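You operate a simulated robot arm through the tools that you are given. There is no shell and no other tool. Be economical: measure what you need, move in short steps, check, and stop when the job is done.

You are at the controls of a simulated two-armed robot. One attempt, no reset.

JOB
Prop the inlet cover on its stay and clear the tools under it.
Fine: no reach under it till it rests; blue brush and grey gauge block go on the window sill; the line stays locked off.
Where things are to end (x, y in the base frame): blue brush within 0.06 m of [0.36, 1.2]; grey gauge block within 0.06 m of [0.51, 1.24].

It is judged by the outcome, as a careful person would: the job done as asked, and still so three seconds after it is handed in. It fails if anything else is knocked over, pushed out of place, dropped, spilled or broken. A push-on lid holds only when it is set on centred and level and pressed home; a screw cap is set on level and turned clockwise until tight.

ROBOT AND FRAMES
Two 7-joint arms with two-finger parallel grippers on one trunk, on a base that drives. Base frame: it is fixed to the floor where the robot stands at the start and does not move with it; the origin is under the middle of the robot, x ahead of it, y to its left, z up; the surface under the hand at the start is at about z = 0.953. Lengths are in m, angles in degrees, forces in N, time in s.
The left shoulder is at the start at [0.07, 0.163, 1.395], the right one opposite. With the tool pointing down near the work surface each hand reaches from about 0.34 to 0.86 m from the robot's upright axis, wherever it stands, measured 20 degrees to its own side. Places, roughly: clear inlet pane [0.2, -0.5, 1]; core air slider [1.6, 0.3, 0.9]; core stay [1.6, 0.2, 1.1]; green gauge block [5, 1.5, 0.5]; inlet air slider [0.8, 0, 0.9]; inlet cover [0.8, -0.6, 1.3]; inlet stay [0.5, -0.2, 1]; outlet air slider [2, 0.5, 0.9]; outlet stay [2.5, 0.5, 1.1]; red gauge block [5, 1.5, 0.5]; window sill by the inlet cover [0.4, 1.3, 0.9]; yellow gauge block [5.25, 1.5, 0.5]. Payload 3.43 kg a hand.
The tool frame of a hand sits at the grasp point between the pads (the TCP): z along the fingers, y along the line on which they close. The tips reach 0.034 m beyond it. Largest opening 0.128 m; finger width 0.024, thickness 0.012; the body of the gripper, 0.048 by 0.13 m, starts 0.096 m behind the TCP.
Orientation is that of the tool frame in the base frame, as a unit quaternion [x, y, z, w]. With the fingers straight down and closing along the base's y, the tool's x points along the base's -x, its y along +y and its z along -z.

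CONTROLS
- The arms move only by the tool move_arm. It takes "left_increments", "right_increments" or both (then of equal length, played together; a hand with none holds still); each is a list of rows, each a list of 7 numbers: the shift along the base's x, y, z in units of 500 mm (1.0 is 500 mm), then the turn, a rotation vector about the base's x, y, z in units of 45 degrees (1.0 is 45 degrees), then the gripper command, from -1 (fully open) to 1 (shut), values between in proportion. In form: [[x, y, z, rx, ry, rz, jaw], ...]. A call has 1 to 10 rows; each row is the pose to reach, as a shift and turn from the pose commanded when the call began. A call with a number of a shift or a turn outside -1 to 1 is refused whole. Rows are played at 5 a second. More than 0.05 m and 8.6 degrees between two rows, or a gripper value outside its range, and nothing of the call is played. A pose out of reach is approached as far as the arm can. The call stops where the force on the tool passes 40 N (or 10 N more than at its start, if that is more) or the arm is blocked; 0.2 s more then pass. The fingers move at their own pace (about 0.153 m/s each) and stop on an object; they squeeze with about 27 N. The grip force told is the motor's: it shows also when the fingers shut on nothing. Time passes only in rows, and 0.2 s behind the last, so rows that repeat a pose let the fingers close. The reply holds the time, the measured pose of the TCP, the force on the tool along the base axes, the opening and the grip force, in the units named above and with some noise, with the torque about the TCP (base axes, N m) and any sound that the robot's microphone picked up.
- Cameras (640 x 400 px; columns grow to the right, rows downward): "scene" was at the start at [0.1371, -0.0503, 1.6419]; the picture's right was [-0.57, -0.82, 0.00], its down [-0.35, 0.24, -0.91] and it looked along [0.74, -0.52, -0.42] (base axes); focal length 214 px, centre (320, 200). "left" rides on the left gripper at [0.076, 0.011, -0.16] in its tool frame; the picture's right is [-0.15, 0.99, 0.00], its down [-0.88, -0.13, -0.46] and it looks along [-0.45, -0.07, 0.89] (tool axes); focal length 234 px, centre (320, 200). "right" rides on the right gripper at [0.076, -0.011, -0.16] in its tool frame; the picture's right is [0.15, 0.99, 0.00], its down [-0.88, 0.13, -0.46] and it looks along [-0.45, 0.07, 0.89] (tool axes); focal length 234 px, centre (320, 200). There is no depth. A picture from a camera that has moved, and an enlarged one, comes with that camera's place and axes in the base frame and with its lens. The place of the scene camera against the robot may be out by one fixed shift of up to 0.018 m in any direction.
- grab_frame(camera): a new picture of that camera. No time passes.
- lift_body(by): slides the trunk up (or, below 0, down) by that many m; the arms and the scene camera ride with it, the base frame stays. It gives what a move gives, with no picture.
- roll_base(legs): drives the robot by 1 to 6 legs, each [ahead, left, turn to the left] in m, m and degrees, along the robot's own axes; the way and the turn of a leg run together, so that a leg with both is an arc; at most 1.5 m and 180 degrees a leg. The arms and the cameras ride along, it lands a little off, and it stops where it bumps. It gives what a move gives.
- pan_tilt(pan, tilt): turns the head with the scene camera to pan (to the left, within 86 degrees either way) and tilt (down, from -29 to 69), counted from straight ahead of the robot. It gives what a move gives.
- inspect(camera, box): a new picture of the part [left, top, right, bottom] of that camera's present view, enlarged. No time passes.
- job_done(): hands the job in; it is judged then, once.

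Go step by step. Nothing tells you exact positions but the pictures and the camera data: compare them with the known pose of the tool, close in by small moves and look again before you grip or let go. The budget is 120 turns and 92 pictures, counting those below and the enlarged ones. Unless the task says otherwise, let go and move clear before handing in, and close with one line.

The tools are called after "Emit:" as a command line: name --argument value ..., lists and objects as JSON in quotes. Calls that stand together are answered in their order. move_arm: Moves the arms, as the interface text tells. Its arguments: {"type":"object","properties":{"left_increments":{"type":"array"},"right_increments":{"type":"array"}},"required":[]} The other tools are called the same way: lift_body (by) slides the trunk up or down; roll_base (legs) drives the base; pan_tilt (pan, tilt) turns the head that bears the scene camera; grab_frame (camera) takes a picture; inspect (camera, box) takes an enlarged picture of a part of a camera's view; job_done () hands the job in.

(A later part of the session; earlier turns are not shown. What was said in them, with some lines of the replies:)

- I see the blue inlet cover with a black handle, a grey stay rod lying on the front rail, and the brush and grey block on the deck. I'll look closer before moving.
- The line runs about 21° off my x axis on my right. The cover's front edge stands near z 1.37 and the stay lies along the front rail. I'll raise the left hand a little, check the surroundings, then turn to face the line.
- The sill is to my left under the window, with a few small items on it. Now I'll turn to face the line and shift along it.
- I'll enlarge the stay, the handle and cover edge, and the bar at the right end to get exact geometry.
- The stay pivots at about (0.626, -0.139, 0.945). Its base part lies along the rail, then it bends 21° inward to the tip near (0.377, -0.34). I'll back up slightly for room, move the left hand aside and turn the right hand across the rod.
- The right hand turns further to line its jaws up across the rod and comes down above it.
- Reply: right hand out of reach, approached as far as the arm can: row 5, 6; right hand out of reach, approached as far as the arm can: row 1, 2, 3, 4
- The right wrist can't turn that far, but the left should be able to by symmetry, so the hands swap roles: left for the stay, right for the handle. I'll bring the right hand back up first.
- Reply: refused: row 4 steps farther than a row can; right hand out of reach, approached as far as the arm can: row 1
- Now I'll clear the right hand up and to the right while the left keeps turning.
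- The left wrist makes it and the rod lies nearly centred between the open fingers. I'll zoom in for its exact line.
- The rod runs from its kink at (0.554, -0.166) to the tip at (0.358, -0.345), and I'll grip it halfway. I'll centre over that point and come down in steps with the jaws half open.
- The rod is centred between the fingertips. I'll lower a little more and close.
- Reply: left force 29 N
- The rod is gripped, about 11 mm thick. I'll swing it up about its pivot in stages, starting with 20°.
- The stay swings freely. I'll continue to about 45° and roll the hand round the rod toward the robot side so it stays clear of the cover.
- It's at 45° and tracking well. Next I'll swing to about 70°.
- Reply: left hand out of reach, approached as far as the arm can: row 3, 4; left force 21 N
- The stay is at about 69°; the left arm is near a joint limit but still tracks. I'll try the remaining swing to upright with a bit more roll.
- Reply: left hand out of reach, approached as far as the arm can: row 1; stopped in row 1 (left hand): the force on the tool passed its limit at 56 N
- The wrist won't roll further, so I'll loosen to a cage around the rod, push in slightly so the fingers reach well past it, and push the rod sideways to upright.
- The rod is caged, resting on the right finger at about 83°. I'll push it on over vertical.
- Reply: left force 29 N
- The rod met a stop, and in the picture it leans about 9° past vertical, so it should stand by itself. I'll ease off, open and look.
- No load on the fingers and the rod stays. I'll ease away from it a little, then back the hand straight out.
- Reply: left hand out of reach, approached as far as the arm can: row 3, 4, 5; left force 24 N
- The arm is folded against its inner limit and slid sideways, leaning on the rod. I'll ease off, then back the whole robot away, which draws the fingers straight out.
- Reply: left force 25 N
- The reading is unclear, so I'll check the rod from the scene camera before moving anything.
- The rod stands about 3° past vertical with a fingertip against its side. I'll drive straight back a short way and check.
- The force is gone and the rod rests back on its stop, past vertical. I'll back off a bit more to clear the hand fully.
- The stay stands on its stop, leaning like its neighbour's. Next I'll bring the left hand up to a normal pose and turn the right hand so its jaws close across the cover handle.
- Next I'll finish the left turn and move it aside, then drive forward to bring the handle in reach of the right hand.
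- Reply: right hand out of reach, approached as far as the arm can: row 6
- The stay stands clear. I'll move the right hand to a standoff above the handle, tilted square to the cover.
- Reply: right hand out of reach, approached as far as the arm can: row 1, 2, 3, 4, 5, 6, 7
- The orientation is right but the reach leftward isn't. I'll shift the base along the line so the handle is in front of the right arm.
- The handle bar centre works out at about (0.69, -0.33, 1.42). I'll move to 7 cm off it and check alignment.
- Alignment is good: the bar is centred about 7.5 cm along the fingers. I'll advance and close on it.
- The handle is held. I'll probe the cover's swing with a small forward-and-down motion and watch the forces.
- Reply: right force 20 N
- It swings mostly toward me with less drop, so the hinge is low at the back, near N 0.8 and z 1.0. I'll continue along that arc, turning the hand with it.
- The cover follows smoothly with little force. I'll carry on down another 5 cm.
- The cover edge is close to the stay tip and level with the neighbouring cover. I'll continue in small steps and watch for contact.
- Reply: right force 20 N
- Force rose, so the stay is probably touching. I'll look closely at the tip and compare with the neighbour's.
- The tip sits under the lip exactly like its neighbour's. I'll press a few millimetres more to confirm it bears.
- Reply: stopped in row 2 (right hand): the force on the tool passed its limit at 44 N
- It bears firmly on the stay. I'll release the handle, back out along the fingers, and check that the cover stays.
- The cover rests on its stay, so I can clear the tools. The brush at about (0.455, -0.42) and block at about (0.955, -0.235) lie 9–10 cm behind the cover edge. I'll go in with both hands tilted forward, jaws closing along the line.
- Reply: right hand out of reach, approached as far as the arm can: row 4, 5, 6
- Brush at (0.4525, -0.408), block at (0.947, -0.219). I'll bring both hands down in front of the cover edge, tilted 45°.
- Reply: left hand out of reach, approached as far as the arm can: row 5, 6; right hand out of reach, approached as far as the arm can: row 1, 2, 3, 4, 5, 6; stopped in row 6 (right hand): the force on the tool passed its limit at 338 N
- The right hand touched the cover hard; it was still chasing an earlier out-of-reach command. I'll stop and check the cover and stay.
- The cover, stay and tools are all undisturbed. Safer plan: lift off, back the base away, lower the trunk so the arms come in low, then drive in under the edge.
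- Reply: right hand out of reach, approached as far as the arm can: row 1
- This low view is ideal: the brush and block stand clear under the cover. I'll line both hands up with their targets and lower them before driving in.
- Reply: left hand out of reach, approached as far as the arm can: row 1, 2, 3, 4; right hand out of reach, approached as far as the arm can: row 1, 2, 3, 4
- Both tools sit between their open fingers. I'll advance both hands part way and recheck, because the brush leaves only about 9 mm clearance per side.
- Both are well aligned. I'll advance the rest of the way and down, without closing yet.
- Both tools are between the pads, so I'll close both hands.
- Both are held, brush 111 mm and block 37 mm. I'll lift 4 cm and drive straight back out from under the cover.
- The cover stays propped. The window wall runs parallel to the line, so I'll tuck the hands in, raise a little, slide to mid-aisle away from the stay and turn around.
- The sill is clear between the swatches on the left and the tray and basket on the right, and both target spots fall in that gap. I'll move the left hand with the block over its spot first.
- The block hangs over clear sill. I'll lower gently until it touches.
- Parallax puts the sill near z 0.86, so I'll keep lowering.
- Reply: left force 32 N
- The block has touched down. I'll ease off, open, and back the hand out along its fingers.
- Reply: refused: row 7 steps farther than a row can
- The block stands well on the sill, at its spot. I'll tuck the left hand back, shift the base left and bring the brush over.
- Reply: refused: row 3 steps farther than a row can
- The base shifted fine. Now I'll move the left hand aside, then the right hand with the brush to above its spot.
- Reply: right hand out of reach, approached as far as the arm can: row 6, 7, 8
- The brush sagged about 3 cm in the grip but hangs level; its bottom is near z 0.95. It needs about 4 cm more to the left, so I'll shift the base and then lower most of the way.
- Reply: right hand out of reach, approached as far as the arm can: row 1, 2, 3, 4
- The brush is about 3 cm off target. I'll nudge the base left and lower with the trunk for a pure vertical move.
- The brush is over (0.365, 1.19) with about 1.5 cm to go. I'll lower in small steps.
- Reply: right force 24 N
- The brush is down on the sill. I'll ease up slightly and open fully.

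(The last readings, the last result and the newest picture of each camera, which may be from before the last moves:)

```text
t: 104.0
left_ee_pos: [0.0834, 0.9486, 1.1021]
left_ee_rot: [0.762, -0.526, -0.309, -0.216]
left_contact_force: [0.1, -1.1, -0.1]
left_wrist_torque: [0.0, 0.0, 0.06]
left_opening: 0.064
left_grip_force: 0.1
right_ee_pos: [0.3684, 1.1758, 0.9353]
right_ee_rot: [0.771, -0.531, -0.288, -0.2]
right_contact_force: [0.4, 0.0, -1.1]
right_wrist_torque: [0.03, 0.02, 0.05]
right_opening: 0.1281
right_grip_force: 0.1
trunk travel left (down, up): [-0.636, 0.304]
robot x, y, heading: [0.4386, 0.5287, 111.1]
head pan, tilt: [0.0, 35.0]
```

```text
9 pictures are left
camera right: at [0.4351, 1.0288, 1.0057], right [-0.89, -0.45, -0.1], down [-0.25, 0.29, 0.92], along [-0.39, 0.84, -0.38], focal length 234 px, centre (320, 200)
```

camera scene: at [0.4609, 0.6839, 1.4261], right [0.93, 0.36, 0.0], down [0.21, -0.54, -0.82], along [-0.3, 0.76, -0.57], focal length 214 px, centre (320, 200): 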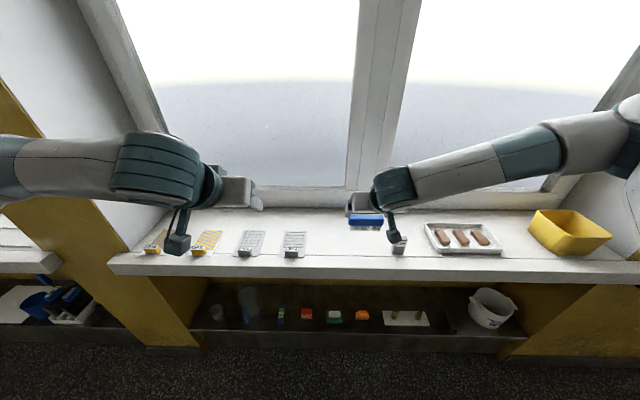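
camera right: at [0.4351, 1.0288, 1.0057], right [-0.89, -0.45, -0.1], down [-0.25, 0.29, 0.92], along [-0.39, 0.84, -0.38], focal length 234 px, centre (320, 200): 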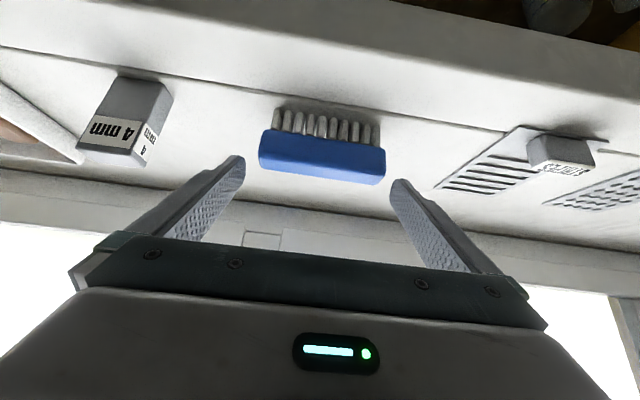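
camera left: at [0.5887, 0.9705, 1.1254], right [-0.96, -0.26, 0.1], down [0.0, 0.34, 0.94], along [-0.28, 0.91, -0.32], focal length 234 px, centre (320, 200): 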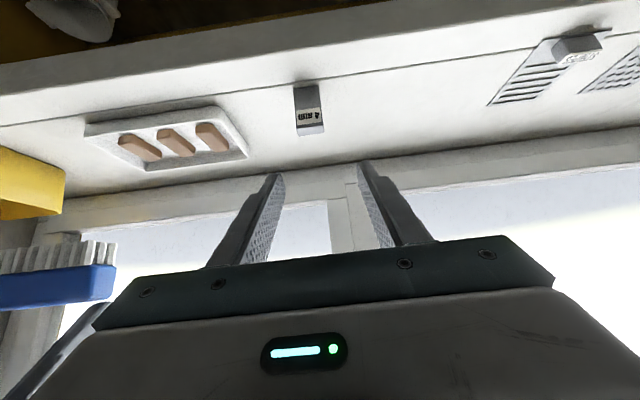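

The brush stands free, so I'll raise straight up, back away and check everything.

Emit:
lift_body --by 0.15

Emit:
roll_base --legs '[[-0.15, 0, 0]]'

Emit:
grab_frame --camera "scene"

```text
t: 105.8
left_ee_pos: [0.0832, 0.9478, 1.2539]
left_ee_rot: [0.762, -0.526, -0.309, -0.216]
left_contact_force: [0.8, 0.3, 0.2]
left_wrist_torque: [0.0, 0.0, 0.01]
left_opening: 0.064
left_grip_force: 0.1
right_ee_pos: [0.3679, 1.1774, 1.0866]
right_ee_rot: [0.771, -0.531, -0.289, -0.201]
right_contact_force: [-0.6, 0.3, 0.2]
right_wrist_torque: [0.01, 0.02, -0.02]
right_opening: 0.1279
right_grip_force: 0.0
trunk travel left (down, up): [-0.786, 0.154]
robot x, y, heading: [0.4347, 0.5238, 111.4]
head pan, tilt: [0.0, 35.0]
```

```text
t: 107.2
left_ee_pos: [0.1361, 0.8119, 1.2518]
left_ee_rot: [0.763, -0.526, -0.309, -0.216]
left_contact_force: [-1.7, 0.3, -0.2]
left_wrist_torque: [-0.01, 0.02, 0.0]
left_opening: 0.0639
left_grip_force: 0.0
right_ee_pos: [0.4217, 1.0407, 1.0863]
right_ee_rot: [0.771, -0.533, -0.287, -0.2]
right_contact_force: [-0.3, 0.6, -0.5]
right_wrist_torque: [-0.03, -0.02, -0.03]
right_opening: 0.1281
right_grip_force: 0.1
trunk travel left (down, up): [-0.786, 0.154]
robot x, y, heading: [0.492, 0.387, 111.1]
head pan, tilt: [0.0, 35.0]
```

```text
8 pictures are left
camera scene: at [0.4519, 0.5234, 1.5368], right [0.93, 0.36, 0.0], down [0.21, -0.54, -0.82], along [-0.29, 0.76, -0.58], focal length 214 px, centre (320, 200)
```

scene: 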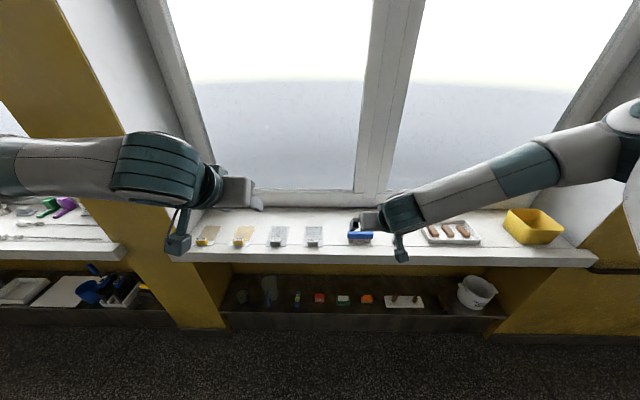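

I'll check the block and brush positions from the right hand camera.

Emit:
grab_frame --camera "right"

```text
7 pictures are left
camera right: at [0.4881, 0.8929, 1.1549], right [-0.89, -0.45, -0.1], down [-0.25, 0.3, 0.92], along [-0.39, 0.84, -0.38], focal length 234 px, centre (320, 200)
```

right: 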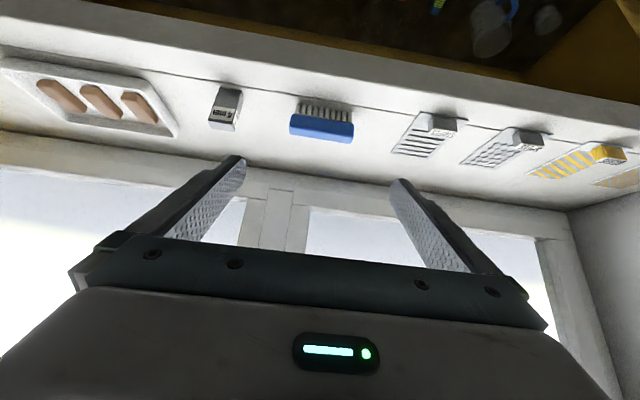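

The block is at about (0.514, 1.233) and the brush at about (0.365, 1.189), both standing within tolerance on the sill. The cover was resting on its stay when I last saw it, as I backed out. Both hands are clear.

Emit:
job_done

```text
The job is handed in.
```

The inlet cover is propped on its stay, and the blue brush and grey gauge block are on the window sill within tolerance. I never touched the air sliders or lockout. One slip: while repositioning, the right hand knocked the cover top at 338 N. I saw no movement or damage, and the cover was still propped when I last saw it, before I turned to the sill.
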